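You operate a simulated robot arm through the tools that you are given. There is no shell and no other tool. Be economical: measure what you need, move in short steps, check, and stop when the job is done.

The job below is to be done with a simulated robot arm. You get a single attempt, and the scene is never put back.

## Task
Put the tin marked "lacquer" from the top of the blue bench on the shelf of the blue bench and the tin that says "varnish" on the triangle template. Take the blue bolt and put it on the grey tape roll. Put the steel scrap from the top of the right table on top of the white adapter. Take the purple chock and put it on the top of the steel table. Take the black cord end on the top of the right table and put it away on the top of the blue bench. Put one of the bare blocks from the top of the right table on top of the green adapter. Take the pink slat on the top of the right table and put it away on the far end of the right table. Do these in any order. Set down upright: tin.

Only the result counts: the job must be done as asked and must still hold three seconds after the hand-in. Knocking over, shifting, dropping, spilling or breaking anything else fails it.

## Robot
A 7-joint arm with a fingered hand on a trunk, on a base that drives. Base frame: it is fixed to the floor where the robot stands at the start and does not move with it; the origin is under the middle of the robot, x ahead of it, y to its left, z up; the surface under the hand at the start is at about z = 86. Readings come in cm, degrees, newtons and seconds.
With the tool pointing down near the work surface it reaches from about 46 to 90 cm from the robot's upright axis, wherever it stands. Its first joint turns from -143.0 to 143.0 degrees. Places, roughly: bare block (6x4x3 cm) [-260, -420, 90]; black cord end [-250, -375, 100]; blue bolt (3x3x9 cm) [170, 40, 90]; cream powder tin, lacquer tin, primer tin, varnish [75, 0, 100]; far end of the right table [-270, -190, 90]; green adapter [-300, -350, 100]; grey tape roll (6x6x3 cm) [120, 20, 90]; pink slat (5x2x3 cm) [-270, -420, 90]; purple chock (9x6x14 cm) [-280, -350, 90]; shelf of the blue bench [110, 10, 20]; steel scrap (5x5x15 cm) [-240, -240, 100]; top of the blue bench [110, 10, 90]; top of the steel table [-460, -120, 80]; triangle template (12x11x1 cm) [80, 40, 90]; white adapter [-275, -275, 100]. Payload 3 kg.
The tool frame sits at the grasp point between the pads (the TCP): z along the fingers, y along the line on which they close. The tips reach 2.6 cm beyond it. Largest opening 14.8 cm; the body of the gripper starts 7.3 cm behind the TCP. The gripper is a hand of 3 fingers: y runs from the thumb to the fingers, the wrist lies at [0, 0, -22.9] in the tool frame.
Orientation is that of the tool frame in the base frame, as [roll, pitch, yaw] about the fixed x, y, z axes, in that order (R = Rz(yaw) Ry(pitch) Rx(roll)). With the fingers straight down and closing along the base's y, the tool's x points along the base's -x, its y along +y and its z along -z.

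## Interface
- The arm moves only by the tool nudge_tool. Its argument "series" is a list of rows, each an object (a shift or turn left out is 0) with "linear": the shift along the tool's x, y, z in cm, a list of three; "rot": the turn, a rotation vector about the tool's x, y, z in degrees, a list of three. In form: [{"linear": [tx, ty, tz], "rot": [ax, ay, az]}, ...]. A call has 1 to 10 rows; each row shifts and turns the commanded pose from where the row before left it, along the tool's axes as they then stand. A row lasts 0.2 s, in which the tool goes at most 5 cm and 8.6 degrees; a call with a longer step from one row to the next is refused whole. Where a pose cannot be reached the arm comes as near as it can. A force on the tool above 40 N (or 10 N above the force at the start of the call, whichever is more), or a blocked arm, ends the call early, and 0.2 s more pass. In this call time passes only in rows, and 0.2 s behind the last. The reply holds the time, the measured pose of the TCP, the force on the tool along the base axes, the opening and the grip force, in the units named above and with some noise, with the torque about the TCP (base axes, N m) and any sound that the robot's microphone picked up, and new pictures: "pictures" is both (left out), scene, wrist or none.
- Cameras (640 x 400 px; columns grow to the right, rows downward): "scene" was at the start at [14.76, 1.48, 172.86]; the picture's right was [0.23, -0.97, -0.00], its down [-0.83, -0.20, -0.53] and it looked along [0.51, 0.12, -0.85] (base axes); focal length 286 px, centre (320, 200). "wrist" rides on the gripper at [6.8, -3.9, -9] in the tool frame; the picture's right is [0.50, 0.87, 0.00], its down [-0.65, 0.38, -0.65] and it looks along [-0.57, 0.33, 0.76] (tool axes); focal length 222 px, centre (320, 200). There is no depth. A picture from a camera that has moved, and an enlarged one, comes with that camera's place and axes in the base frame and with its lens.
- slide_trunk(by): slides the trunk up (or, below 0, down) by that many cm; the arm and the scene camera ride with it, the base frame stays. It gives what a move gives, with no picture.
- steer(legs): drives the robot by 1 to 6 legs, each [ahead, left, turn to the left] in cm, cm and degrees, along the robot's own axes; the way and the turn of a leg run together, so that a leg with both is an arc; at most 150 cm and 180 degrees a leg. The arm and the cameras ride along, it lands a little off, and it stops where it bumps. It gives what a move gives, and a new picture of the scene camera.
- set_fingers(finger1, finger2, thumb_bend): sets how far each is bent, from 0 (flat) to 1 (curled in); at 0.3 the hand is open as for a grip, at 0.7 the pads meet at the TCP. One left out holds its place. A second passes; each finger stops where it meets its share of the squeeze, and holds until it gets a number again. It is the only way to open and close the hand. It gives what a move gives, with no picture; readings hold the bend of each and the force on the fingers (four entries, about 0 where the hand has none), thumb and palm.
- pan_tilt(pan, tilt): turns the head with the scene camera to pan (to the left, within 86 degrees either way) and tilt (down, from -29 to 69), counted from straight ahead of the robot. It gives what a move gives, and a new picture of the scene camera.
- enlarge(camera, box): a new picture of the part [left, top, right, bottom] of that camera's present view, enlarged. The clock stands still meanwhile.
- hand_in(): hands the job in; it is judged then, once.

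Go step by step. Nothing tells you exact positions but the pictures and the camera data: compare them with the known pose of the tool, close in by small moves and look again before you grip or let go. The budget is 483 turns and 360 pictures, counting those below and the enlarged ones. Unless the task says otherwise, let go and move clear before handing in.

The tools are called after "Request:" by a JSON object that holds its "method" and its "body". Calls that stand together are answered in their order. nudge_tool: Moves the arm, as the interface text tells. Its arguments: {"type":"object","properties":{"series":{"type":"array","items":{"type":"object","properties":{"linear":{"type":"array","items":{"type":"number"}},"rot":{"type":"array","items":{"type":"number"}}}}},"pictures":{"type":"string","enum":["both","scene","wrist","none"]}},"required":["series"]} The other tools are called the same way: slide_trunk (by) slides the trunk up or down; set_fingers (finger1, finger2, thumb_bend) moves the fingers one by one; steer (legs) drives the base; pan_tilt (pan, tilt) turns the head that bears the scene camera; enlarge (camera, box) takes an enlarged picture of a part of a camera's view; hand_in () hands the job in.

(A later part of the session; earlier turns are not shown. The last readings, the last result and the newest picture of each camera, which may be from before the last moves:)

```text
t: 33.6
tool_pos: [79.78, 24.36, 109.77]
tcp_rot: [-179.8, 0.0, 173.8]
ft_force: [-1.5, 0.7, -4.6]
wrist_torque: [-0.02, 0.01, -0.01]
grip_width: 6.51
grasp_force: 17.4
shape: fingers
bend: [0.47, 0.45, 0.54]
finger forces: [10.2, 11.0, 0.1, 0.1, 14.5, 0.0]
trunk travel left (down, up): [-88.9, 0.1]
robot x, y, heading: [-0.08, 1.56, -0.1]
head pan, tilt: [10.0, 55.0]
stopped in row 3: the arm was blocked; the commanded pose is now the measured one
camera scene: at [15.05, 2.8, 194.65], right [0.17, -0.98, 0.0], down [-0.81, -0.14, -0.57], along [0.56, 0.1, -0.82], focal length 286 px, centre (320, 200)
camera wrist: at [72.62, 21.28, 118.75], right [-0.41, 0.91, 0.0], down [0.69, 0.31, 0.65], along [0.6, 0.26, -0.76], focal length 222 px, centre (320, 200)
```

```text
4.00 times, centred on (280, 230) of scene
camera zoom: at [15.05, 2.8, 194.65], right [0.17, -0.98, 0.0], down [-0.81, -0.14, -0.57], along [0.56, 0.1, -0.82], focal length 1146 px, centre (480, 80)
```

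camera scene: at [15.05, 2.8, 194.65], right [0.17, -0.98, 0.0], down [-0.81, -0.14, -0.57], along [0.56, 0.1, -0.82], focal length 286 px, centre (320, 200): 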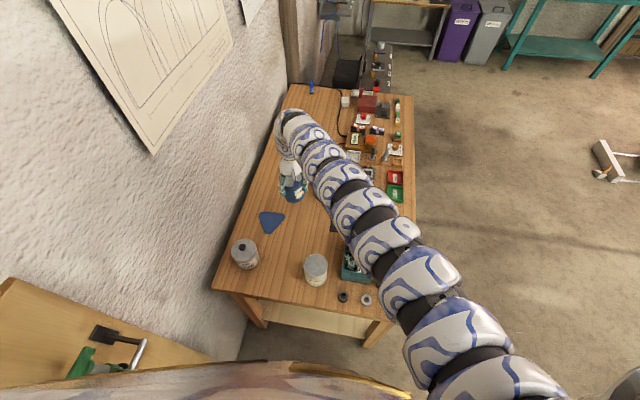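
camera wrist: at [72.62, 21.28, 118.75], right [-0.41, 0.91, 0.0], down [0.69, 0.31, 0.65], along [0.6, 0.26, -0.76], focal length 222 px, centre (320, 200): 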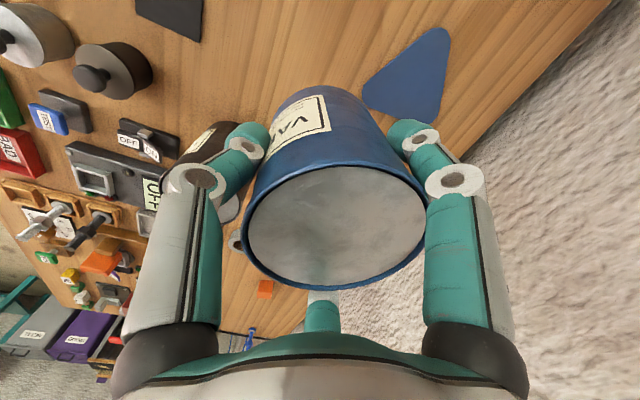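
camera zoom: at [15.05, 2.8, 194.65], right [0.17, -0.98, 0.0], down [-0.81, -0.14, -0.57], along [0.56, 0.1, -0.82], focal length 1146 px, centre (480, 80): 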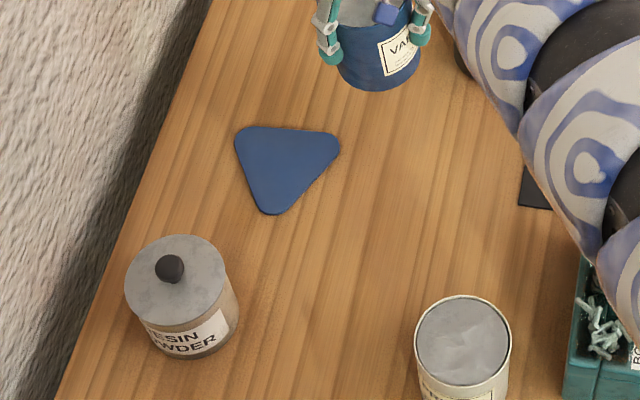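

The arm reconfigured, so I prefer base motion. Triangle centroid is at about (74.8,35.0); a base turn of 8° left takes the tin there.

Request:
{"method": "steer", "body": {"legs": [[-0.5, -0.4, 8.2]]}}

Request:
{"method": "enlarge", "body": {"camera": "wrist", "box": [0, 0, 640, 400]}}

Request:
{"method": "enlarge", "body": {"camera": "scene", "box": [240, 160, 400, 280]}}

```text
t: 34.6
tool_pos: [75.28, 35.37, 109.79]
tcp_rot: [-179.8, 0.1, -177.6]
ft_force: [0.6, 0.4, -4.8]
wrist_torque: [-0.04, 0.01, 0.02]
grip_width: 6.52
grasp_force: 17.3
shape: fingers
bend: [0.47, 0.45, 0.54]
finger forces: [10.0, 11.0, 0.1, 0.1, 14.6, 0.1]
trunk travel left (down, up): [-88.9, 0.1]
robot x, y, heading: [-0.93, 1.25, 8.3]
head pan, tilt: [10.0, 55.0]
camera scene: at [14.32, 4.49, 194.64], right [0.31, -0.95, 0.0], down [-0.78, -0.26, -0.57], along [0.54, 0.18, -0.82], focal length 286 px, centre (320, 200)
```

scene: 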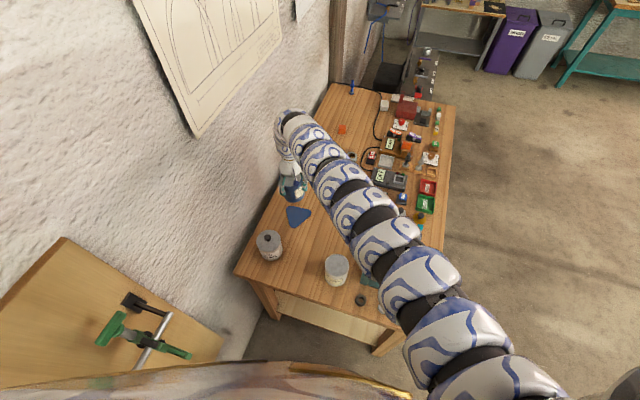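

```text
1.00 times, centred on (320, 200) of wrist (not enlarged: the box is as wide or as high as the picture)
camera zoom: at [68.58, 31.24, 118.77], right [-0.53, 0.85, 0.0], down [0.64, 0.41, 0.65], along [0.55, 0.35, -0.76], focal length 222 px, centre (320, 200)
```

zoom: 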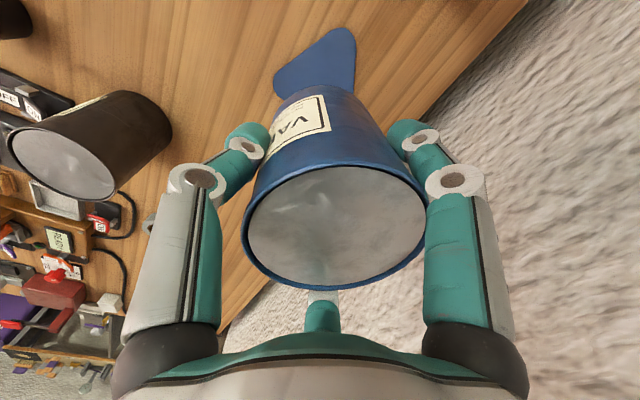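

```text
3.33 times, centred on (320, 220) of scene
camera zoom: at [14.32, 4.49, 194.64], right [0.31, -0.95, 0.0], down [-0.78, -0.26, -0.57], along [0.54, 0.18, -0.82], focal length 955 px, centre (320, 133)
```

zoom: 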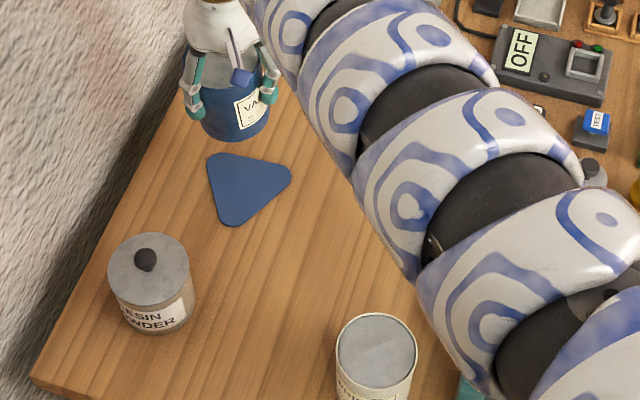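

Request:
{"method": "nudge_tool", "body": {"series": [{"linear": [0.2, -0.6, 0]}], "pictures": "none"}}

Request:
{"method": "slide_trunk", "body": {"by": -12.5}}

Request:
{"method": "enlarge", "body": {"camera": "scene", "box": [240, 160, 360, 260]}}

Request:
{"method": "enlarge", "body": {"camera": "wrist", "box": [0, 0, 640, 400]}}

```text
t: 35.0
tool_pos: [74.92, 34.74, 109.69]
tcp_rot: [180.0, 0.0, -177.6]
ft_force: [-0.5, -0.1, -4.6]
wrist_torque: [-0.03, -0.01, -0.01]
grip_width: 6.53
grasp_force: 17.8
shape: fingers
bend: [0.47, 0.45, 0.54]
finger forces: [9.9, 11.0, 0.0, 0.0, 14.3, 0.0]
trunk travel left (down, up): [-88.9, 0.1]
robot x, y, heading: [-0.71, 0.67, 8.5]
head pan, tilt: [10.0, 55.0]
```

```text
t: 36.6
tool_pos: [75.03, 34.67, 97.24]
tcp_rot: [-179.9, 0.2, -177.7]
ft_force: [0.7, -0.3, -4.5]
wrist_torque: [-0.03, 0.02, -0.01]
grip_width: 6.53
grasp_force: 18.5
shape: fingers
bend: [0.47, 0.45, 0.54]
finger forces: [9.9, 10.9, 0.0, 0.0, 14.5, 0.1]
trunk travel left (down, up): [-76.4, 12.6]
robot x, y, heading: [-0.66, 0.81, 8.2]
head pan, tilt: [10.0, 55.0]
```

```text
4.00 times, centred on (300, 210) of scene
camera zoom: at [14.32, 4.44, 182.14], right [0.31, -0.95, 0.0], down [-0.78, -0.26, -0.57], along [0.54, 0.18, -0.82], focal length 1146 px, centre (400, 160)
```

zoom: 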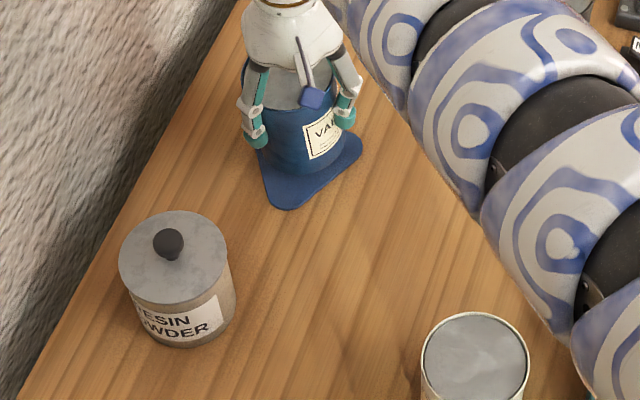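

```text
1.00 times, centred on (320, 200) of wrist (not enlarged: the box is as wide or as high as the picture)
camera zoom: at [68.35, 30.55, 106.26], right [-0.53, 0.85, 0.0], down [0.64, 0.41, 0.65], along [0.55, 0.35, -0.76], focal length 222 px, centre (320, 200)
```

zoom: 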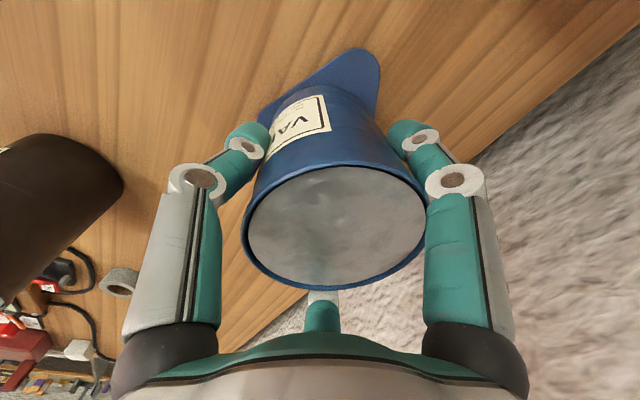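

Request:
{"method": "nudge_tool", "body": {"series": [{"linear": [0.8, -0.2, 0]}, {"linear": [0, 0, 0.7]}, {"linear": [0, 0, 0.5]}], "pictures": "none"}}

Request:
{"method": "nudge_tool", "body": {"series": [{"linear": [0, 0, 0.4]}], "pictures": "none"}}

Request:
{"method": "enlarge", "body": {"camera": "scene", "box": [260, 165, 340, 225]}}

```text
t: 37.4
tool_pos: [74.32, 34.52, 95.96]
tcp_rot: [-179.9, 0.2, -177.8]
ft_force: [0.9, -0.3, -4.5]
wrist_torque: [-0.05, 0.03, 0.01]
grip_width: 6.52
grasp_force: 17.5
shape: fingers
bend: [0.47, 0.45, 0.54]
finger forces: [10.1, 11.0, 0.0, 0.0, 14.3, 0.1]
trunk travel left (down, up): [-76.4, 12.6]
robot x, y, heading: [-0.59, 0.77, 8.2]
head pan, tilt: [10.0, 55.0]
```

```text
t: 37.8
tool_pos: [74.25, 34.45, 95.61]
tcp_rot: [-179.8, 0.2, -177.7]
ft_force: [0.8, 0.2, -4.4]
wrist_torque: [-0.03, 0.0, -0.03]
grip_width: 6.49
grasp_force: 17.9
shape: fingers
bend: [0.47, 0.45, 0.54]
finger forces: [10.0, 11.0, 0.0, 0.0, 14.3, 0.1]
trunk travel left (down, up): [-76.4, 12.6]
robot x, y, heading: [-0.72, 0.85, 8.4]
head pan, tilt: [10.0, 55.0]
```

```text
6.67 times, centred on (300, 195) of scene
camera zoom: at [14.34, 4.44, 182.14], right [0.31, -0.95, 0.0], down [-0.78, -0.26, -0.57], along [0.54, 0.18, -0.82], focal length 1909 px, centre (453, 233)
```

zoom: 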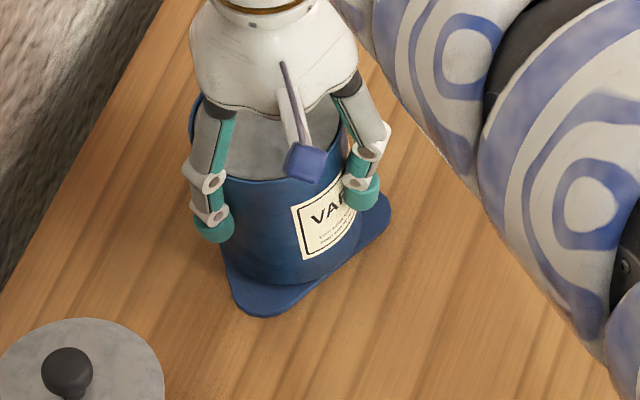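

Request:
{"method": "nudge_tool", "body": {"series": [{"linear": [0, 0, 0.3]}, {"linear": [0, 0, 0.2]}], "pictures": "none"}}

Request:
{"method": "nudge_tool", "body": {"series": [{"linear": [0, 0, 0.3]}, {"linear": [0, 0, 0.2]}], "pictures": "none"}}

Request:
{"method": "nudge_tool", "body": {"series": [{"linear": [0, 0, 0.2]}, {"linear": [0, 0, 0.2]}], "pictures": "none"}}

```text
t: 38.4
tool_pos: [74.34, 34.51, 95.23]
tcp_rot: [-179.9, 0.2, -177.8]
ft_force: [-0.8, -0.8, 1.6]
wrist_torque: [0.12, 0.21, 0.03]
grip_width: 6.5
grasp_force: 17.4
shape: fingers
bend: [0.47, 0.45, 0.54]
finger forces: [9.7, 10.6, 0.1, 0.0, 14.2, 0.0]
trunk travel left (down, up): [-76.4, 12.6]
robot x, y, heading: [-0.56, 0.93, 8.4]
head pan, tilt: [10.0, 55.0]
```

```text
t: 39.0
tool_pos: [74.23, 34.39, 94.75]
tcp_rot: [-179.9, 0.3, -177.6]
ft_force: [3.1, -2.2, 14.3]
wrist_torque: [0.28, 0.02, 0.01]
grip_width: 6.45
grasp_force: 17.9
shape: fingers
bend: [0.48, 0.45, 0.54]
finger forces: [9.3, 12.2, 0.0, 0.0, 15.2, 0.1]
trunk travel left (down, up): [-76.4, 12.6]
robot x, y, heading: [-0.61, 0.64, 8.4]
head pan, tilt: [10.0, 55.0]
```

```text
t: 39.6
tool_pos: [74.18, 34.33, 94.53]
tcp_rot: [180.0, 0.4, -177.7]
ft_force: [4.4, -1.9, 29.3]
wrist_torque: [0.04, -0.19, 0.02]
grip_width: 6.4
grasp_force: 19.9
shape: fingers
bend: [0.48, 0.45, 0.55]
finger forces: [9.2, 15.4, 0.1, 0.0, 15.6, 0.1]
trunk travel left (down, up): [-76.4, 12.6]
robot x, y, heading: [-0.88, 0.97, 8.5]
head pan, tilt: [10.0, 55.0]
```

Landed. I ease off slightly and open.

Request:
{"method": "nudge_tool", "body": {"series": [{"linear": [0, 0, -0.25]}, {"linear": [0, 0, -0.2]}], "pictures": "none"}}

Request:
{"method": "set_fingers", "body": {"finger1": 0.42, "finger2": 0.42, "thumb_bend": 0.42}}

Request:
{"method": "set_fingers", "body": {"finger1": 0.33, "finger2": 0.33, "thumb_bend": 0.33}}

Request:
{"method": "enlarge", "body": {"camera": "wrist", "box": [0, 0, 640, 400]}}

Request:
{"method": "enlarge", "body": {"camera": "scene", "box": [260, 165, 340, 225]}}

```text
t: 40.2
tool_pos: [74.03, 34.41, 94.68]
tcp_rot: [-179.8, 0.1, -177.7]
ft_force: [3.7, -0.6, 8.8]
wrist_torque: [0.1, -0.08, -0.04]
grip_width: 6.41
grasp_force: 18.9
shape: fingers
bend: [0.48, 0.44, 0.55]
finger forces: [9.5, 13.5, 0.0, 0.0, 13.7, 0.0]
trunk travel left (down, up): [-76.4, 12.6]
robot x, y, heading: [-0.47, 1.09, 8.5]
head pan, tilt: [10.0, 55.0]
```

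```text
t: 41.2
tool_pos: [74.25, 34.28, 94.7]
tcp_rot: [-179.8, 0.1, -177.7]
ft_force: [0.3, -0.2, 0.1]
wrist_torque: [0.01, 0.02, 0.01]
grip_width: 8.8
grasp_force: 0.0
shape: fingers
bend: [0.42, 0.42, 0.42]
finger forces: [0.0, 0.1, 0.0, 0.0, 0.0, 0.1]
trunk travel left (down, up): [-76.4, 12.6]
robot x, y, heading: [-0.72, 1.18, 8.1]
head pan, tilt: [10.0, 55.0]
```

```text
t: 42.2
tool_pos: [74.27, 34.42, 94.75]
tcp_rot: [-179.8, 0.2, -177.7]
ft_force: [-0.2, -0.8, -0.3]
wrist_torque: [0.01, -0.01, 0.03]
grip_width: 11.71
grasp_force: 0.0
shape: fingers
bend: [0.33, 0.33, 0.33]
finger forces: [0.1, 0.0, 0.1, 0.0, 0.0, 0.1]
trunk travel left (down, up): [-76.4, 12.6]
robot x, y, heading: [-0.84, 0.68, 8.3]
head pan, tilt: [10.0, 55.0]
```

```text
1.00 times, centred on (320, 200) of wrist (not enlarged: the box is as wide or as high as the picture)
camera zoom: at [67.49, 30.27, 103.76], right [-0.53, 0.85, 0.0], down [0.64, 0.41, 0.65], along [0.55, 0.35, -0.76], focal length 222 px, centre (320, 200)
```

zoom: 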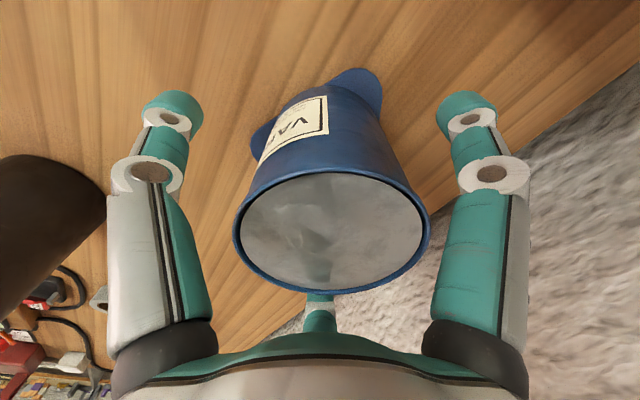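

```text
6.67 times, centred on (300, 195) of scene
camera zoom: at [14.28, 4.42, 182.14], right [0.31, -0.95, 0.0], down [-0.78, -0.26, -0.57], along [0.54, 0.18, -0.82], focal length 1909 px, centre (453, 233)
```

zoom: 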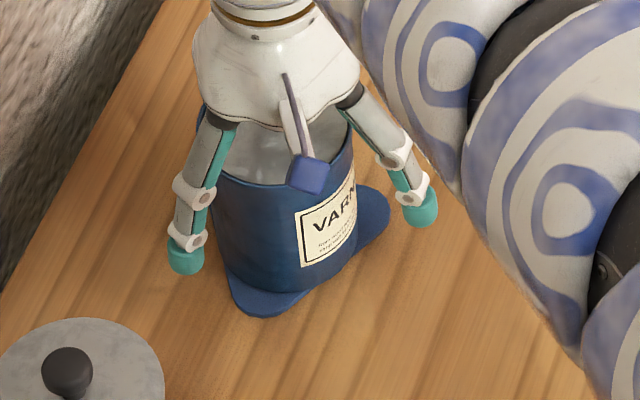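

Varnish stands on the template. I retract upward and look back.

Request:
{"method": "slide_trunk", "body": {"by": 12.5}}

Request:
{"method": "steer", "body": {"legs": [[0, 0, -10]]}}

Request:
{"method": "enlarge", "body": {"camera": "wrist", "box": [0, 0, 640, 400]}}

```text
t: 43.7
tool_pos: [74.14, 34.41, 107.24]
tcp_rot: [-179.8, 0.2, -177.7]
ft_force: [-0.5, 0.8, -0.1]
wrist_torque: [-0.01, 0.01, 0.0]
grip_width: 11.73
grasp_force: 0.0
shape: fingers
bend: [0.33, 0.33, 0.33]
finger forces: [0.0, 0.0, 0.0, 0.1, 0.0, 0.0]
trunk travel left (down, up): [-88.9, 0.1]
robot x, y, heading: [-0.62, 1.34, 8.3]
head pan, tilt: [10.0, 55.0]
```

```text
t: 44.8
tool_pos: [78.86, 20.75, 107.23]
tcp_rot: [-179.8, 0.2, 172.2]
ft_force: [0.2, -0.4, 1.3]
wrist_torque: [0.05, -0.05, 0.0]
grip_width: 11.68
grasp_force: 0.1
shape: fingers
bend: [0.33, 0.33, 0.33]
finger forces: [0.0, 0.0, 0.0, 0.0, 0.1, 0.1]
trunk travel left (down, up): [-88.9, 0.1]
robot x, y, heading: [-0.6, 0.84, -1.9]
head pan, tilt: [10.0, 55.0]
camera scene: at [14.64, 1.72, 194.64], right [0.14, -0.99, 0.0], down [-0.81, -0.12, -0.57], along [0.57, 0.08, -0.82], focal length 286 px, centre (320, 200)
```

scene: 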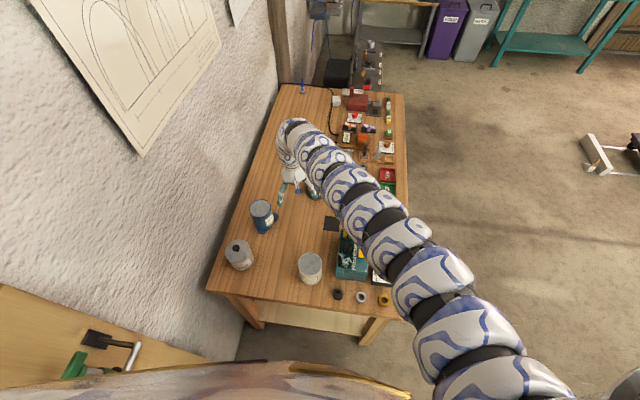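

```text
1.00 times, centred on (320, 200) of wrist (not enlarged: the box is as wide or as high as the picture)
camera zoom: at [71.53, 17.88, 116.28], right [-0.38, 0.93, 0.0], down [0.7, 0.29, 0.65], along [0.61, 0.25, -0.76], focal length 222 px, centre (320, 200)
```

zoom: 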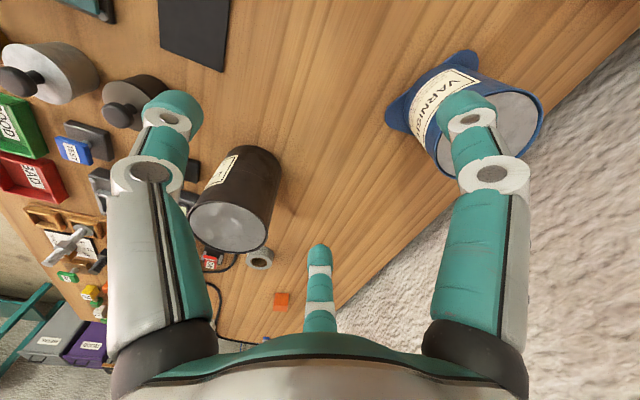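

Varnish done. Next, the lacquer tin near (93.5,15.2): I extend the arm slightly and drive ahead a little.

Request:
{"method": "nudge_tool", "body": {"series": [{"linear": [-1.5, 0, 0]}, {"linear": [-1.5, 0, 0]}, {"linear": [-1, 0, 0]}], "pictures": "none"}}

Request:
{"method": "steer", "body": {"legs": [[7, -5.5, 0]]}}

Request:
{"method": "enlarge", "body": {"camera": "wrist", "box": [0, 0, 640, 400]}}

```text
t: 45.6
tool_pos: [80.23, 20.14, 107.39]
tcp_rot: [-179.8, 0.2, 172.3]
ft_force: [-0.2, -0.3, 0.3]
wrist_torque: [0.0, 0.04, -0.01]
grip_width: 11.76
grasp_force: 0.0
shape: fingers
bend: [0.33, 0.33, 0.33]
finger forces: [0.1, 0.1, 0.0, 0.0, 0.0, 0.0]
out of reach, approached as far as the arm can: row 1, 2, 3
trunk travel left (down, up): [-88.9, 0.1]
robot x, y, heading: [-0.32, 1.22, -1.5]
head pan, tilt: [10.0, 55.0]
```

```text
t: 46.7
tool_pos: [87.11, 14.38, 107.42]
tcp_rot: [-179.9, 0.1, 172.3]
ft_force: [0.4, -0.4, -0.2]
wrist_torque: [0.02, 0.05, 0.0]
grip_width: 11.74
grasp_force: 0.0
shape: fingers
bend: [0.33, 0.33, 0.33]
finger forces: [0.0, 0.0, 0.0, 0.0, 0.0, 0.0]
trunk travel left (down, up): [-88.9, 0.1]
robot x, y, heading: [6.09, -4.38, -1.7]
head pan, tilt: [10.0, 55.0]
camera scene: at [21.67, -3.94, 194.63], right [0.14, -0.99, 0.0], down [-0.81, -0.12, -0.57], along [0.57, 0.08, -0.82], focal length 286 px, centre (320, 200)
```

scene: 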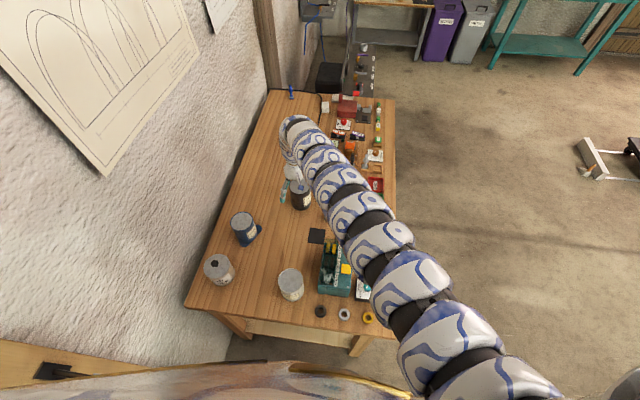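

```text
1.00 times, centred on (320, 200) of wrist (not enlarged: the box is as wide or as high as the picture)
camera zoom: at [79.89, 11.46, 116.51], right [-0.38, 0.93, 0.0], down [0.7, 0.29, 0.65], along [0.61, 0.24, -0.76], focal length 222 px, centre (320, 200)
```

zoom: 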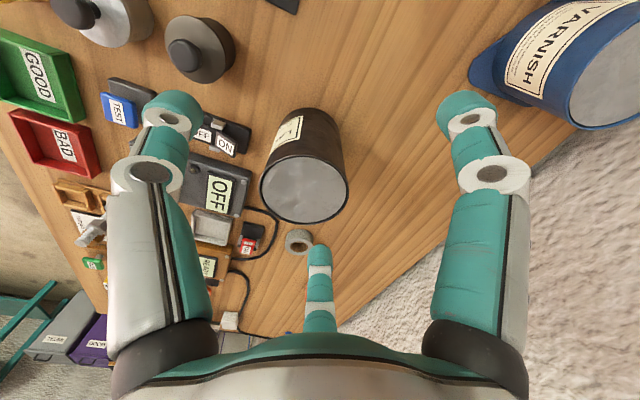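

Request:
{"method": "enlarge", "body": {"camera": "scene", "box": [260, 150, 340, 230]}}

```text
5.00 times, centred on (300, 190) of scene
camera zoom: at [21.67, -3.94, 194.63], right [0.14, -0.99, 0.0], down [-0.81, -0.12, -0.57], along [0.57, 0.08, -0.82], focal length 1432 px, centre (420, 250)
```

zoom: 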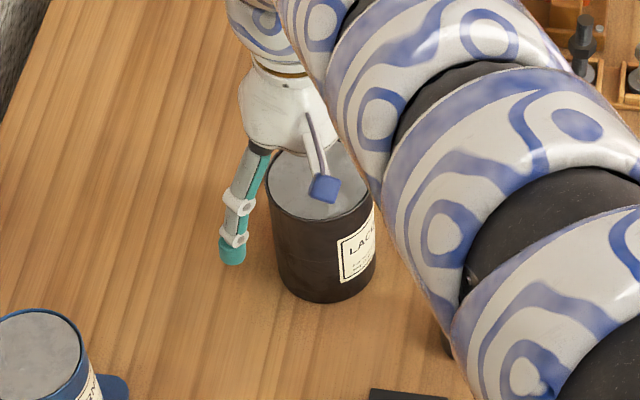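

Request:
{"method": "steer", "body": {"legs": [[7, 1.1, 0]]}}

Request:
{"method": "enlarge", "body": {"camera": "wrist", "box": [0, 0, 640, 400]}}

```text
t: 47.7
tool_pos: [94.29, 15.19, 107.52]
tcp_rot: [-179.8, 0.2, 172.1]
ft_force: [0.1, -0.1, -0.3]
wrist_torque: [0.03, 0.03, 0.02]
grip_width: 11.74
grasp_force: 0.1
shape: fingers
bend: [0.33, 0.33, 0.33]
finger forces: [0.0, 0.1, 0.1, 0.0, 0.1, 0.0]
trunk travel left (down, up): [-88.9, 0.1]
robot x, y, heading: [13.45, -3.63, -1.8]
head pan, tilt: [10.0, 55.0]
camera scene: at [28.87, -2.92, 194.62], right [0.14, -0.99, 0.0], down [-0.81, -0.12, -0.57], along [0.57, 0.08, -0.82], focal length 286 px, centre (320, 200)
```

scene: 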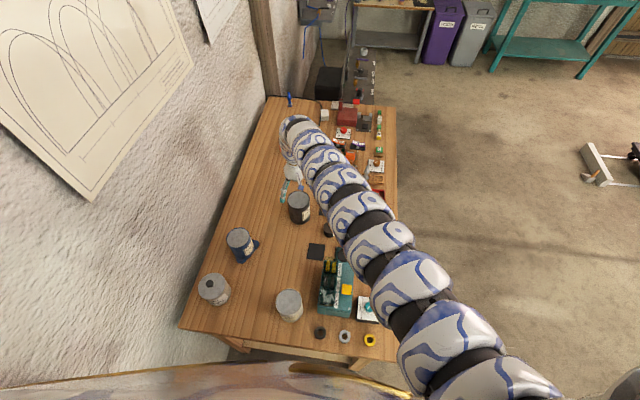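

```text
1.00 times, centred on (320, 200) of wrist (not enlarged: the box is as wide or as high as the picture)
camera zoom: at [87.1, 12.28, 116.47], right [-0.38, 0.93, 0.0], down [0.7, 0.29, 0.65], along [0.61, 0.24, -0.76], focal length 222 px, centre (320, 200)
```

zoom: 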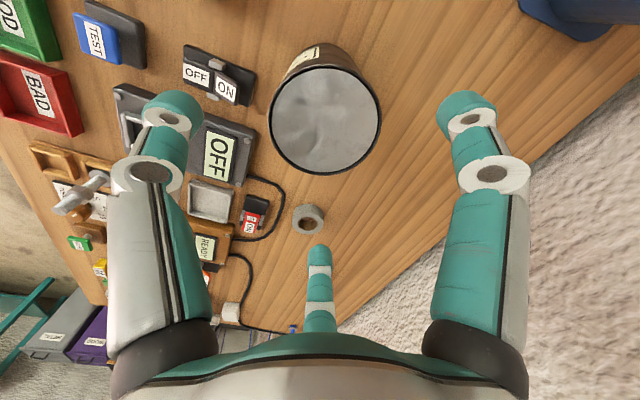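

Request:
{"method": "nudge_tool", "body": {"series": [{"linear": [0.5, 0, 0]}], "pictures": "none"}}

Request:
{"method": "slide_trunk", "body": {"by": -9}}

Request:
{"method": "enlarge", "body": {"camera": "wrist", "box": [0, 0, 640, 400]}}

```text
t: 48.1
tool_pos: [93.79, 15.31, 107.45]
tcp_rot: [-179.9, 0.2, 172.2]
ft_force: [0.9, 0.0, -0.5]
wrist_torque: [0.03, -0.02, 0.0]
grip_width: 11.76
grasp_force: 0.0
shape: fingers
bend: [0.33, 0.33, 0.33]
finger forces: [0.0, 0.0, 0.0, 0.0, 0.0, 0.0]
trunk travel left (down, up): [-88.9, 0.1]
robot x, y, heading: [13.71, -3.45, -2.1]
head pan, tilt: [10.0, 55.0]
```

```text
t: 49.4
tool_pos: [93.78, 15.13, 98.59]
tcp_rot: [-179.8, 0.1, 172.1]
ft_force: [-0.3, 0.3, 0.0]
wrist_torque: [0.01, -0.02, -0.01]
grip_width: 11.74
grasp_force: 0.0
shape: fingers
bend: [0.33, 0.33, 0.33]
finger forces: [0.0, 0.1, 0.1, 0.1, 0.0, 0.0]
trunk travel left (down, up): [-79.9, 9.1]
robot x, y, heading: [13.34, -4.07, -1.9]
head pan, tilt: [10.0, 55.0]
```

```text
1.00 times, centred on (320, 200) of wrist (not enlarged: the box is as wide or as high as the picture)
camera zoom: at [86.5, 12.34, 107.58], right [-0.38, 0.93, 0.0], down [0.7, 0.29, 0.65], along [0.61, 0.24, -0.76], focal length 222 px, centre (320, 200)
```

zoom: 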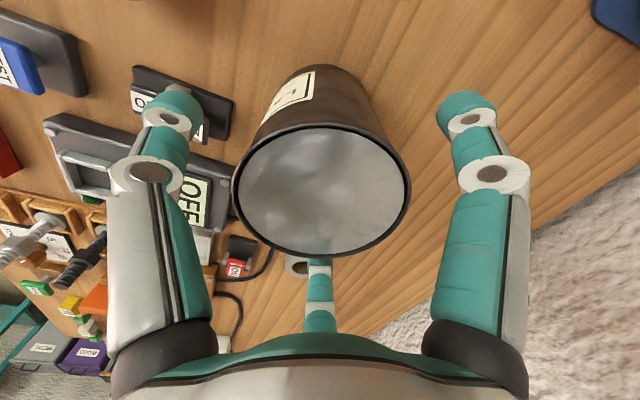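

Request:
{"method": "set_fingers", "body": {"finger1": 0.3, "finger2": 0.3, "thumb_bend": 0.3}}

Request:
{"method": "slide_trunk", "body": {"by": -3.4}}

Request:
{"method": "enlarge", "body": {"camera": "wrist", "box": [0, 0, 640, 400]}}

```text
t: 50.4
tool_pos: [93.73, 15.23, 98.49]
tcp_rot: [-179.8, 0.2, 172.1]
ft_force: [0.0, -0.5, 0.5]
wrist_torque: [-0.02, 0.03, 0.02]
grip_width: 12.66
grasp_force: 0.1
shape: fingers
bend: [0.3, 0.3, 0.3]
finger forces: [0.0, 0.1, 0.0, 0.0, 0.1, 0.0]
trunk travel left (down, up): [-79.9, 9.1]
robot x, y, heading: [13.29, -3.5, -1.9]
head pan, tilt: [10.0, 55.0]
```

```text
t: 51.2
tool_pos: [93.75, 15.15, 95.09]
tcp_rot: [-179.9, 0.2, 172.1]
ft_force: [-0.6, 0.8, -0.2]
wrist_torque: [0.01, 0.01, 0.0]
grip_width: 12.66
grasp_force: 0.1
shape: fingers
bend: [0.3, 0.3, 0.3]
finger forces: [0.1, 0.0, 0.0, 0.0, 0.1, 0.0]
trunk travel left (down, up): [-76.5, 12.5]
robot x, y, heading: [13.48, -3.77, -2.1]
head pan, tilt: [10.0, 55.0]
```

```text
1.00 times, centred on (320, 200) of wrist (not enlarged: the box is as wide or as high as the picture)
camera zoom: at [86.49, 12.33, 104.17], right [-0.38, 0.93, 0.0], down [0.7, 0.29, 0.65], along [0.61, 0.24, -0.76], focal length 222 px, centre (320, 200)
```

zoom: 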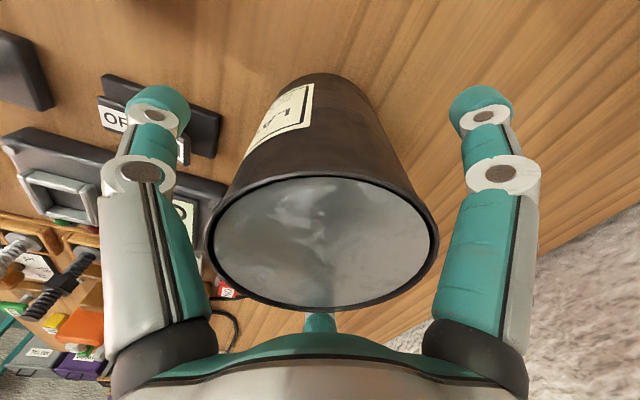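

Request:
{"method": "set_fingers", "body": {"finger1": 0.4, "finger2": 0.4, "thumb_bend": 0.4}}

Request:
{"method": "set_fingers", "body": {"finger1": 0.7, "finger2": 0.7, "thumb_bend": 0.7}}

Request:
{"method": "slide_trunk", "body": {"by": 3}}

Request:
{"method": "enlarge", "body": {"camera": "wrist", "box": [0, 0, 640, 400]}}

```text
t: 52.2
tool_pos: [93.92, 15.13, 95.2]
tcp_rot: [-179.7, 0.3, 172.1]
ft_force: [0.5, 0.2, 0.8]
wrist_torque: [-0.03, 0.03, 0.01]
grip_width: 9.58
grasp_force: 0.1
shape: fingers
bend: [0.4, 0.4, 0.4]
finger forces: [0.0, 0.7, 0.0, 0.0, 0.1, 0.0]
trunk travel left (down, up): [-76.5, 12.5]
robot x, y, heading: [13.5, -3.37, -1.6]
head pan, tilt: [10.0, 55.0]
```

```text
t: 53.2
tool_pos: [93.73, 15.04, 95.24]
tcp_rot: [-179.8, 0.2, 172.0]
ft_force: [1.9, -4.5, 4.3]
wrist_torque: [-0.7, 0.17, 0.1]
grip_width: 7.13
grasp_force: 26.9
shape: fingers
bend: [0.45, 0.43, 0.53]
finger forces: [14.3, 15.8, 0.0, 0.0, 22.9, 0.0]
trunk travel left (down, up): [-76.5, 12.5]
robot x, y, heading: [13.59, -3.35, -2.2]
head pan, tilt: [10.0, 55.0]
```

```text
t: 53.9
tool_pos: [93.86, 15.18, 98.04]
tcp_rot: [-179.8, 0.2, 172.1]
ft_force: [1.5, -0.5, -6.1]
wrist_torque: [-0.02, 0.03, -0.03]
grip_width: 7.13
grasp_force: 26.0
shape: fingers
bend: [0.45, 0.43, 0.53]
finger forces: [14.9, 16.3, 0.0, 0.0, 20.7, 0.0]
trunk travel left (down, up): [-79.5, 9.5]
robot x, y, heading: [13.44, -3.89, -2.2]
head pan, tilt: [10.0, 55.0]
```

```text
1.00 times, centred on (320, 200) of wrist (not enlarged: the box is as wide or as high as the picture)
camera zoom: at [86.53, 12.35, 107.09], right [-0.38, 0.93, 0.0], down [0.7, 0.29, 0.65], along [0.61, 0.24, -0.76], focal length 222 px, centre (320, 200)
```

zoom: 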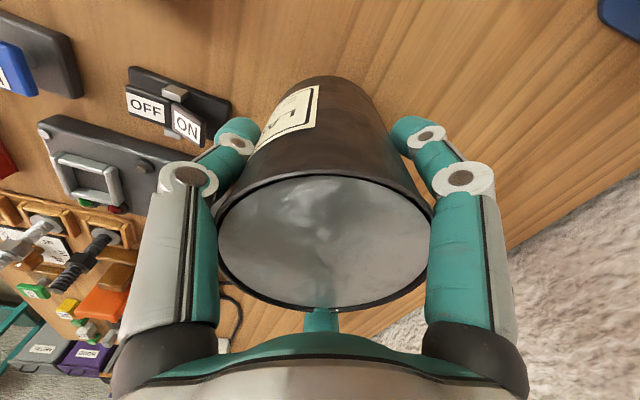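

Lacquer lifted. I raise fully, shift left to y≈23 to pass between varnish and primer, and back off.

Request:
{"method": "slide_trunk", "body": {"by": 9.4}}

Request:
{"method": "steer", "body": {"legs": [[0, 8, 0], [-30, -1, 0]]}}

```text
t: 55.2
tool_pos: [93.88, 15.16, 107.36]
tcp_rot: [-179.8, 0.1, 172.0]
ft_force: [0.8, 0.2, -5.8]
wrist_torque: [-0.07, 0.01, -0.01]
grip_width: 7.12
grasp_force: 26.0
shape: fingers
bend: [0.45, 0.43, 0.53]
finger forces: [14.9, 16.3, 0.0, 0.0, 20.7, 0.0]
trunk travel left (down, up): [-88.9, 0.1]
robot x, y, heading: [13.49, -3.84, -2.0]
head pan, tilt: [10.0, 55.0]
```

```text
t: 57.9
tool_pos: [63.95, 22.97, 107.57]
tcp_rot: [-179.8, 0.3, 171.9]
ft_force: [0.3, 0.0, -5.9]
wrist_torque: [-0.01, 0.03, -0.02]
grip_width: 7.14
grasp_force: 26.1
shape: fingers
bend: [0.45, 0.42, 0.53]
finger forces: [15.0, 16.2, 0.0, 0.0, 20.7, 0.1]
trunk travel left (down, up): [-88.9, 0.1]
robot x, y, heading: [-16.15, 4.39, -2.0]
head pan, tilt: [10.0, 55.0]
camera scene: at [-1.29, 5.0, 194.65], right [0.14, -0.99, 0.0], down [-0.81, -0.11, -0.57], along [0.57, 0.08, -0.82], focal length 286 px, centre (320, 200)
```

scene: 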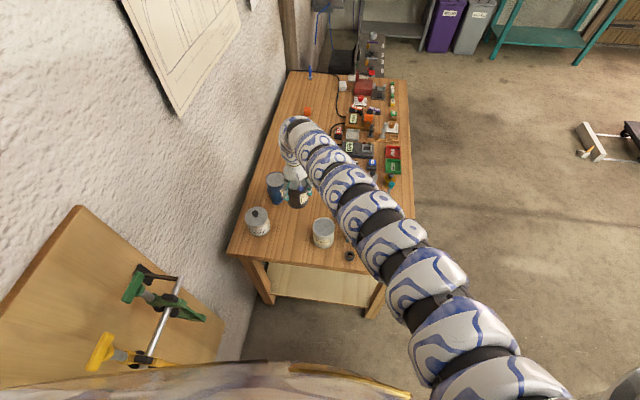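

Request:
{"method": "steer", "body": {"legs": [[-42, -1.5, 0]]}}

Request:
{"method": "slide_trunk", "body": {"by": -45}}

Request:
{"method": "pan_tilt", "body": {"pan": 0, "tilt": 40}}

```text
t: 60.0
tool_pos: [40.46, 16.96, 107.5]
tcp_rot: [-176.9, 20.1, -178.5]
ft_force: [-7.7, 3.6, -5.4]
wrist_torque: [-0.32, -0.84, -0.13]
grip_width: 3.06
grasp_force: 0.0
shape: fingers
bend: [0.55, 0.53, 0.64]
finger forces: [0.0, 0.0, 0.0, 0.0, 0.0, 0.0]
trunk travel left (down, up): [-88.9, 0.1]
robot x, y, heading: [-46.09, 2.72, 1.1]
head pan, tilt: [10.0, 55.0]
stopped in leg 1: the robot was blocked; the commanded pose is now the measured one
camera scene: at [-14.91, 3.09, 194.0], right [0.19, -0.98, -0.02], down [-0.85, -0.15, -0.5], along [0.49, 0.11, -0.86], focal length 286 px, centre (320, 200)
```

scene: 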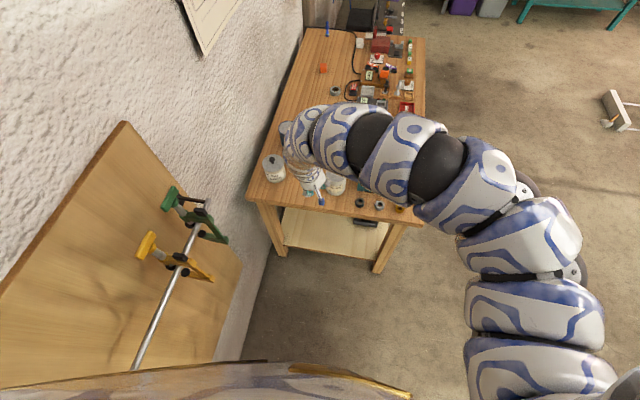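

```text
refused: -45 is not a number from -40 to 40
```

```text
t: 60.8
tool_pos: [41.53, 16.65, 108.29]
tcp_rot: [-175.5, 20.6, -178.4]
ft_force: [0.2, -0.4, -0.8]
wrist_torque: [-0.01, 0.05, -0.01]
grip_width: 3.04
grasp_force: 0.0
shape: fingers
bend: [0.55, 0.53, 0.64]
finger forces: [0.0, 0.0, 0.1, 0.1, 0.1, 0.0]
trunk travel left (down, up): [-88.9, 0.1]
robot x, y, heading: [-46.95, 2.44, 0.8]
head pan, tilt: [0.0, 40.0]
camera scene: at [-13.13, 2.72, 195.96], right [0.01, -1.0, 0.0], down [-0.71, -0.01, -0.71], along [0.71, 0.01, -0.71], focal length 286 px, centre (320, 200)
```

scene: 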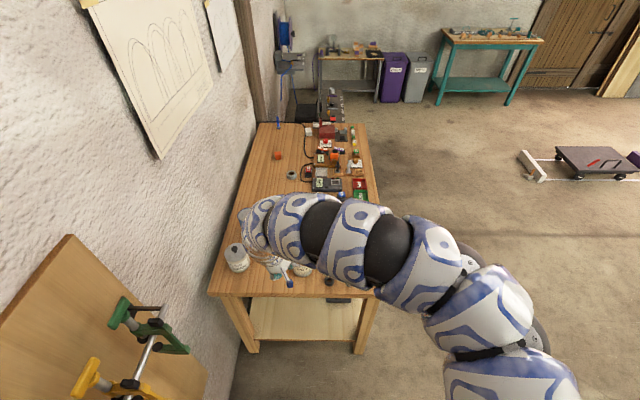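

The drive was blocked and the grip reads empty — I need to see what happened to the lacquer tin.

Request:
{"method": "enlarge", "body": {"camera": "scene", "box": [200, 180, 400, 360]}}

Request:
{"method": "enlarge", "body": {"camera": "wrist", "box": [0, 0, 640, 400]}}

```text
2.22 times, centred on (300, 270) of scene
camera zoom: at [-13.13, 2.72, 195.96], right [0.01, -1.0, 0.0], down [-0.71, -0.01, -0.71], along [0.71, 0.01, -0.71], focal length 636 px, centre (364, 44)
```

zoom: 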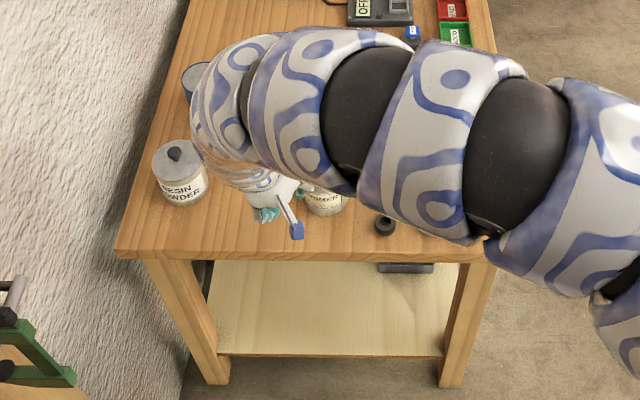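

```text
1.00 times, centred on (320, 200) of wrist (not enlarged: the box is as wide or as high as the picture)
camera zoom: at [31.9, 13.29, 114.68], right [-0.47, 0.85, -0.24], down [0.38, 0.44, 0.81], along [0.8, 0.29, -0.53], focal length 222 px, centre (320, 200)
```

zoom: 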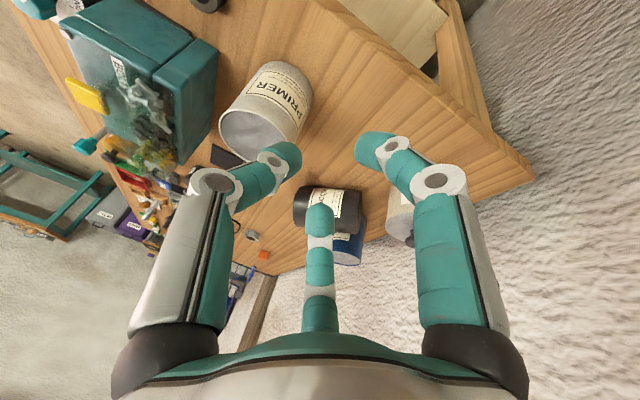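

Request:
{"method": "steer", "body": {"legs": [[6, 0, 0]]}}

```text
t: 61.5
tool_pos: [36.28, 32.33, 111.08]
tcp_rot: [158.0, 23.1, 170.8]
ft_force: [-1.4, -0.3, 0.0]
wrist_torque: [-0.02, -0.06, -0.01]
grip_width: 3.05
grasp_force: 0.0
shape: fingers
bend: [0.55, 0.53, 0.64]
finger forces: [0.0, 0.0, 0.0, 0.1, 0.0, 0.0]
trunk travel left (down, up): [-88.9, 0.1]
robot x, y, heading: [-45.52, 3.05, -0.3]
head pan, tilt: [0.0, 40.0]
stopped in leg 1: the robot was blocked; the commanded pose is now the measured one
camera scene: at [-15.53, 2.24, 196.27], right [0.0, -1.0, 0.0], down [-0.69, 0.0, -0.72], along [0.72, 0.0, -0.69], focal length 286 px, centre (320, 200)
```

scene: 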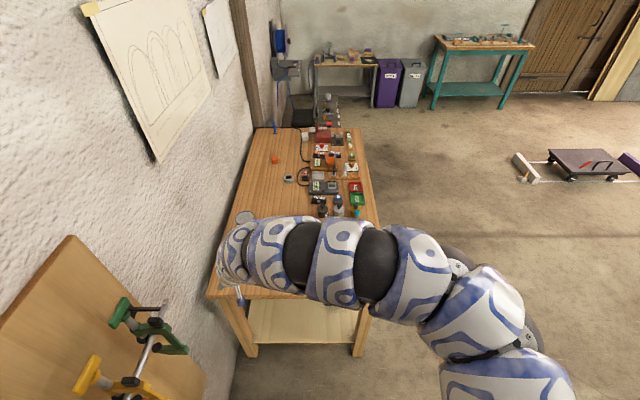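

Request:
{"method": "pan_tilt", "body": {"pan": 40, "tilt": 60}}

Request:
{"method": "enlarge", "body": {"camera": "wrist", "box": [0, 0, 640, 400]}}

```text
t: 62.6
tool_pos: [36.09, 32.9, 110.74]
tcp_rot: [158.5, 23.3, 171.6]
ft_force: [-0.6, 1.2, -0.6]
wrist_torque: [-0.04, -0.01, -0.01]
grip_width: 3.04
grasp_force: 0.0
shape: fingers
bend: [0.55, 0.53, 0.64]
finger forces: [0.0, 0.1, 0.0, 0.0, 0.0, 0.0]
trunk travel left (down, up): [-88.9, 0.1]
robot x, y, heading: [-45.5, 3.02, 0.1]
head pan, tilt: [40.0, 60.0]
camera scene: at [-18.88, 7.04, 193.81], right [0.64, -0.77, -0.04], down [-0.7, -0.56, -0.45], along [0.32, 0.32, -0.89], focal length 286 px, centre (320, 200)
```

scene: 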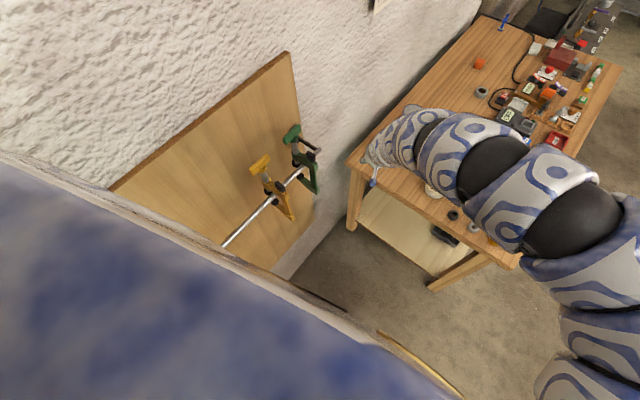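

```text
1.00 times, centred on (320, 200) of wrist (not enlarged: the box is as wide or as high as the picture)
camera zoom: at [26.12, 27.4, 114.46], right [-0.46, 0.88, 0.09], down [0.32, 0.07, 0.95], along [0.83, 0.47, -0.31], focal length 222 px, centre (320, 200)
```

zoom: 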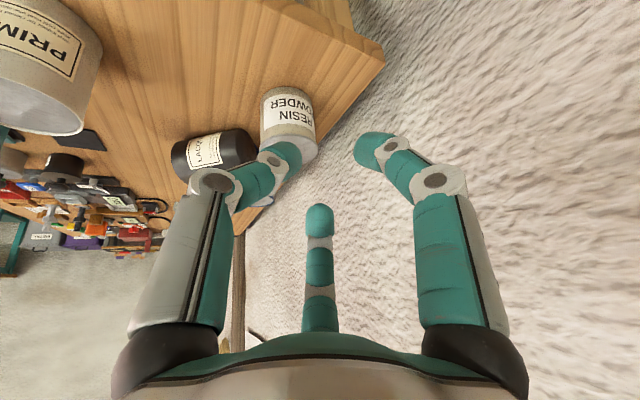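

Request:
{"method": "pan_tilt", "body": {"pan": -60, "tilt": 60}}

Request:
{"method": "pan_tilt", "body": {"pan": 86, "tilt": 50}}

```text
t: 64.3
tool_pos: [36.09, 32.81, 110.72]
tcp_rot: [158.6, 23.2, 171.7]
ft_force: [0.1, 0.3, 0.0]
wrist_torque: [0.02, 0.03, 0.0]
grip_width: 3.04
grasp_force: 0.1
shape: fingers
bend: [0.55, 0.53, 0.64]
finger forces: [0.0, 0.0, 0.0, 0.0, 0.0, 0.0]
trunk travel left (down, up): [-88.9, 0.1]
robot x, y, heading: [-45.69, 2.45, 0.1]
head pan, tilt: [-60.0, 60.0]
camera scene: at [-20.64, -3.05, 193.93], right [-0.86, -0.5, 0.06], down [-0.47, 0.75, -0.47], along [0.19, -0.43, -0.88], focal length 286 px, centre (320, 200)
```

scene: 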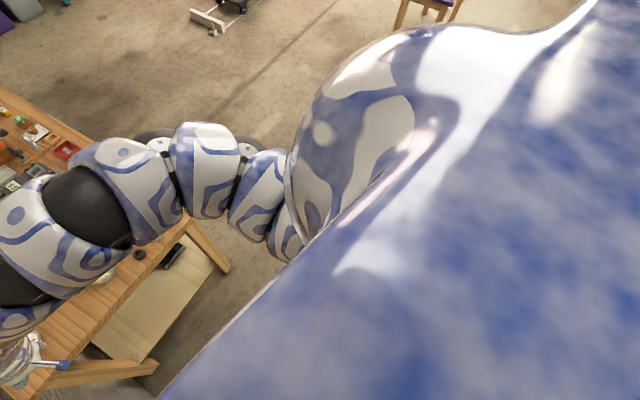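

```text
t: 66.6
tool_pos: [36.16, 32.86, 110.71]
tcp_rot: [158.5, 23.1, 171.6]
ft_force: [-0.1, -0.4, -0.3]
wrist_torque: [0.01, 0.0, -0.02]
grip_width: 3.05
grasp_force: 0.1
shape: fingers
bend: [0.55, 0.53, 0.64]
finger forces: [0.1, 0.0, 0.1, 0.0, 0.1, 0.1]
trunk travel left (down, up): [-88.9, 0.1]
robot x, y, heading: [-45.33, 2.74, 0.1]
head pan, tilt: [85.9, 50.0]
camera scene: at [-23.33, 10.4, 195.38], right [1.0, -0.07, -0.07], down [-0.1, -0.76, -0.64], along [-0.01, 0.64, -0.77], focal length 286 px, centre (320, 200)
```

scene: 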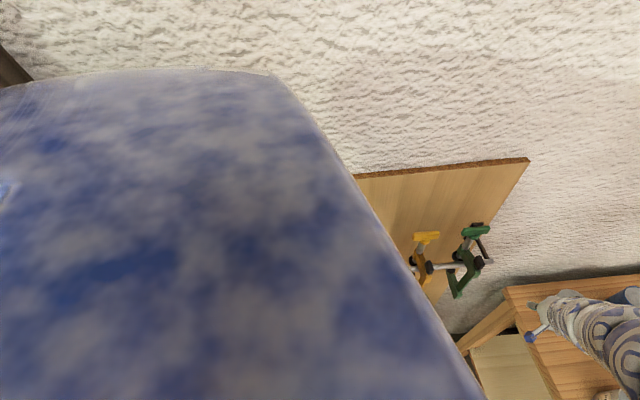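

Request:
{"method": "steer", "body": {"legs": [[0, -5, 0]]}}

Request:
{"method": "pan_tilt", "body": {"pan": 0, "tilt": 55}}

```text
t: 67.3
tool_pos: [48.55, 22.24, 117.19]
tcp_rot: [145.2, 1.9, 126.8]
ft_force: [-0.2, -1.8, -0.1]
wrist_torque: [0.11, -0.07, 0.07]
grip_width: 3.03
grasp_force: 0.0
shape: fingers
bend: [0.55, 0.53, 0.64]
finger forces: [0.0, 0.0, 0.0, 0.0, 0.2, 0.0]
trunk travel left (down, up): [-88.9, 0.1]
robot x, y, heading: [-44.52, 2.74, -0.1]
head pan, tilt: [85.9, 50.0]
stopped in leg 1: the robot was blocked; the commanded pose is now the measured one
camera scene: at [-24.61, 9.26, 195.48], right [1.0, -0.07, -0.06], down [-0.09, -0.76, -0.64], along [0.0, 0.65, -0.76], focal length 286 px, centre (320, 200)
```

scene: 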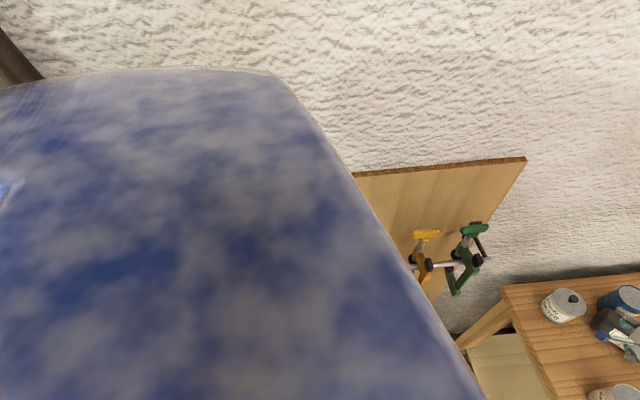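

```text
t: 69.0
tool_pos: [48.19, 23.01, 116.43]
tcp_rot: [145.8, 2.3, 127.4]
ft_force: [0.1, 0.0, -0.1]
wrist_torque: [0.0, -0.02, 0.01]
grip_width: 3.02
grasp_force: 0.0
shape: fingers
bend: [0.55, 0.53, 0.64]
finger forces: [0.0, 0.1, 0.0, 0.1, 0.1, 0.0]
trunk travel left (down, up): [-88.9, 0.1]
robot x, y, heading: [-44.99, 3.02, -0.0]
head pan, tilt: [0.0, 55.0]
camera scene: at [-17.59, 2.5, 194.35], right [0.0, -1.0, 0.0], down [-0.85, 0.0, -0.52], along [0.52, 0.0, -0.85], focal length 286 px, centre (320, 200)
```

scene: 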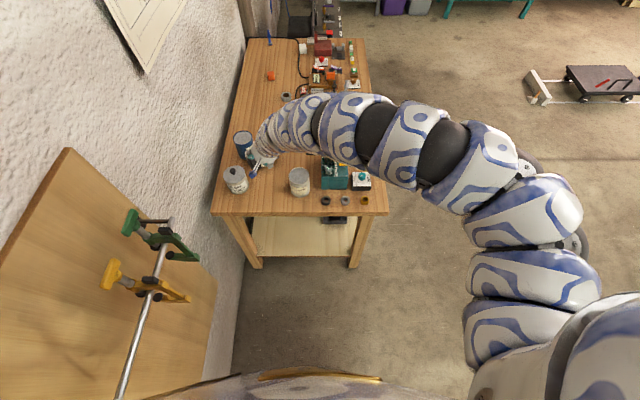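

Request:
{"method": "steer", "body": {"legs": [[3, 0, 0]]}}

```text
t: 69.7
tool_pos: [59.47, 8.81, 126.27]
tcp_rot: [142.5, -26.3, 90.5]
ft_force: [-1.3, -1.3, -0.8]
wrist_torque: [0.13, -0.07, 0.06]
grip_width: 3.04
grasp_force: 0.1
shape: fingers
bend: [0.55, 0.53, 0.64]
finger forces: [0.0, 0.0, 0.1, 0.0, 0.0, 0.1]
trunk travel left (down, up): [-88.9, 0.1]
robot x, y, heading: [-43.64, 2.72, -0.1]
head pan, tilt: [0.0, 55.0]
stopped in leg 1: the robot was blocked; the commanded pose is now the measured one
camera scene: at [-19.65, 1.32, 194.54], right [0.0, -1.0, -0.01], down [-0.84, 0.01, -0.54], along [0.54, 0.0, -0.84], focal length 286 px, centre (320, 200)
```

scene: 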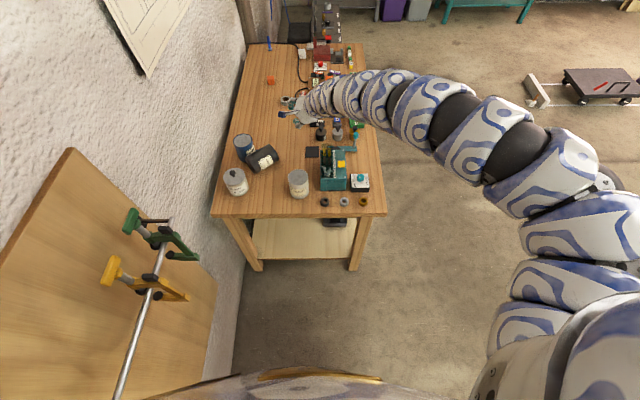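

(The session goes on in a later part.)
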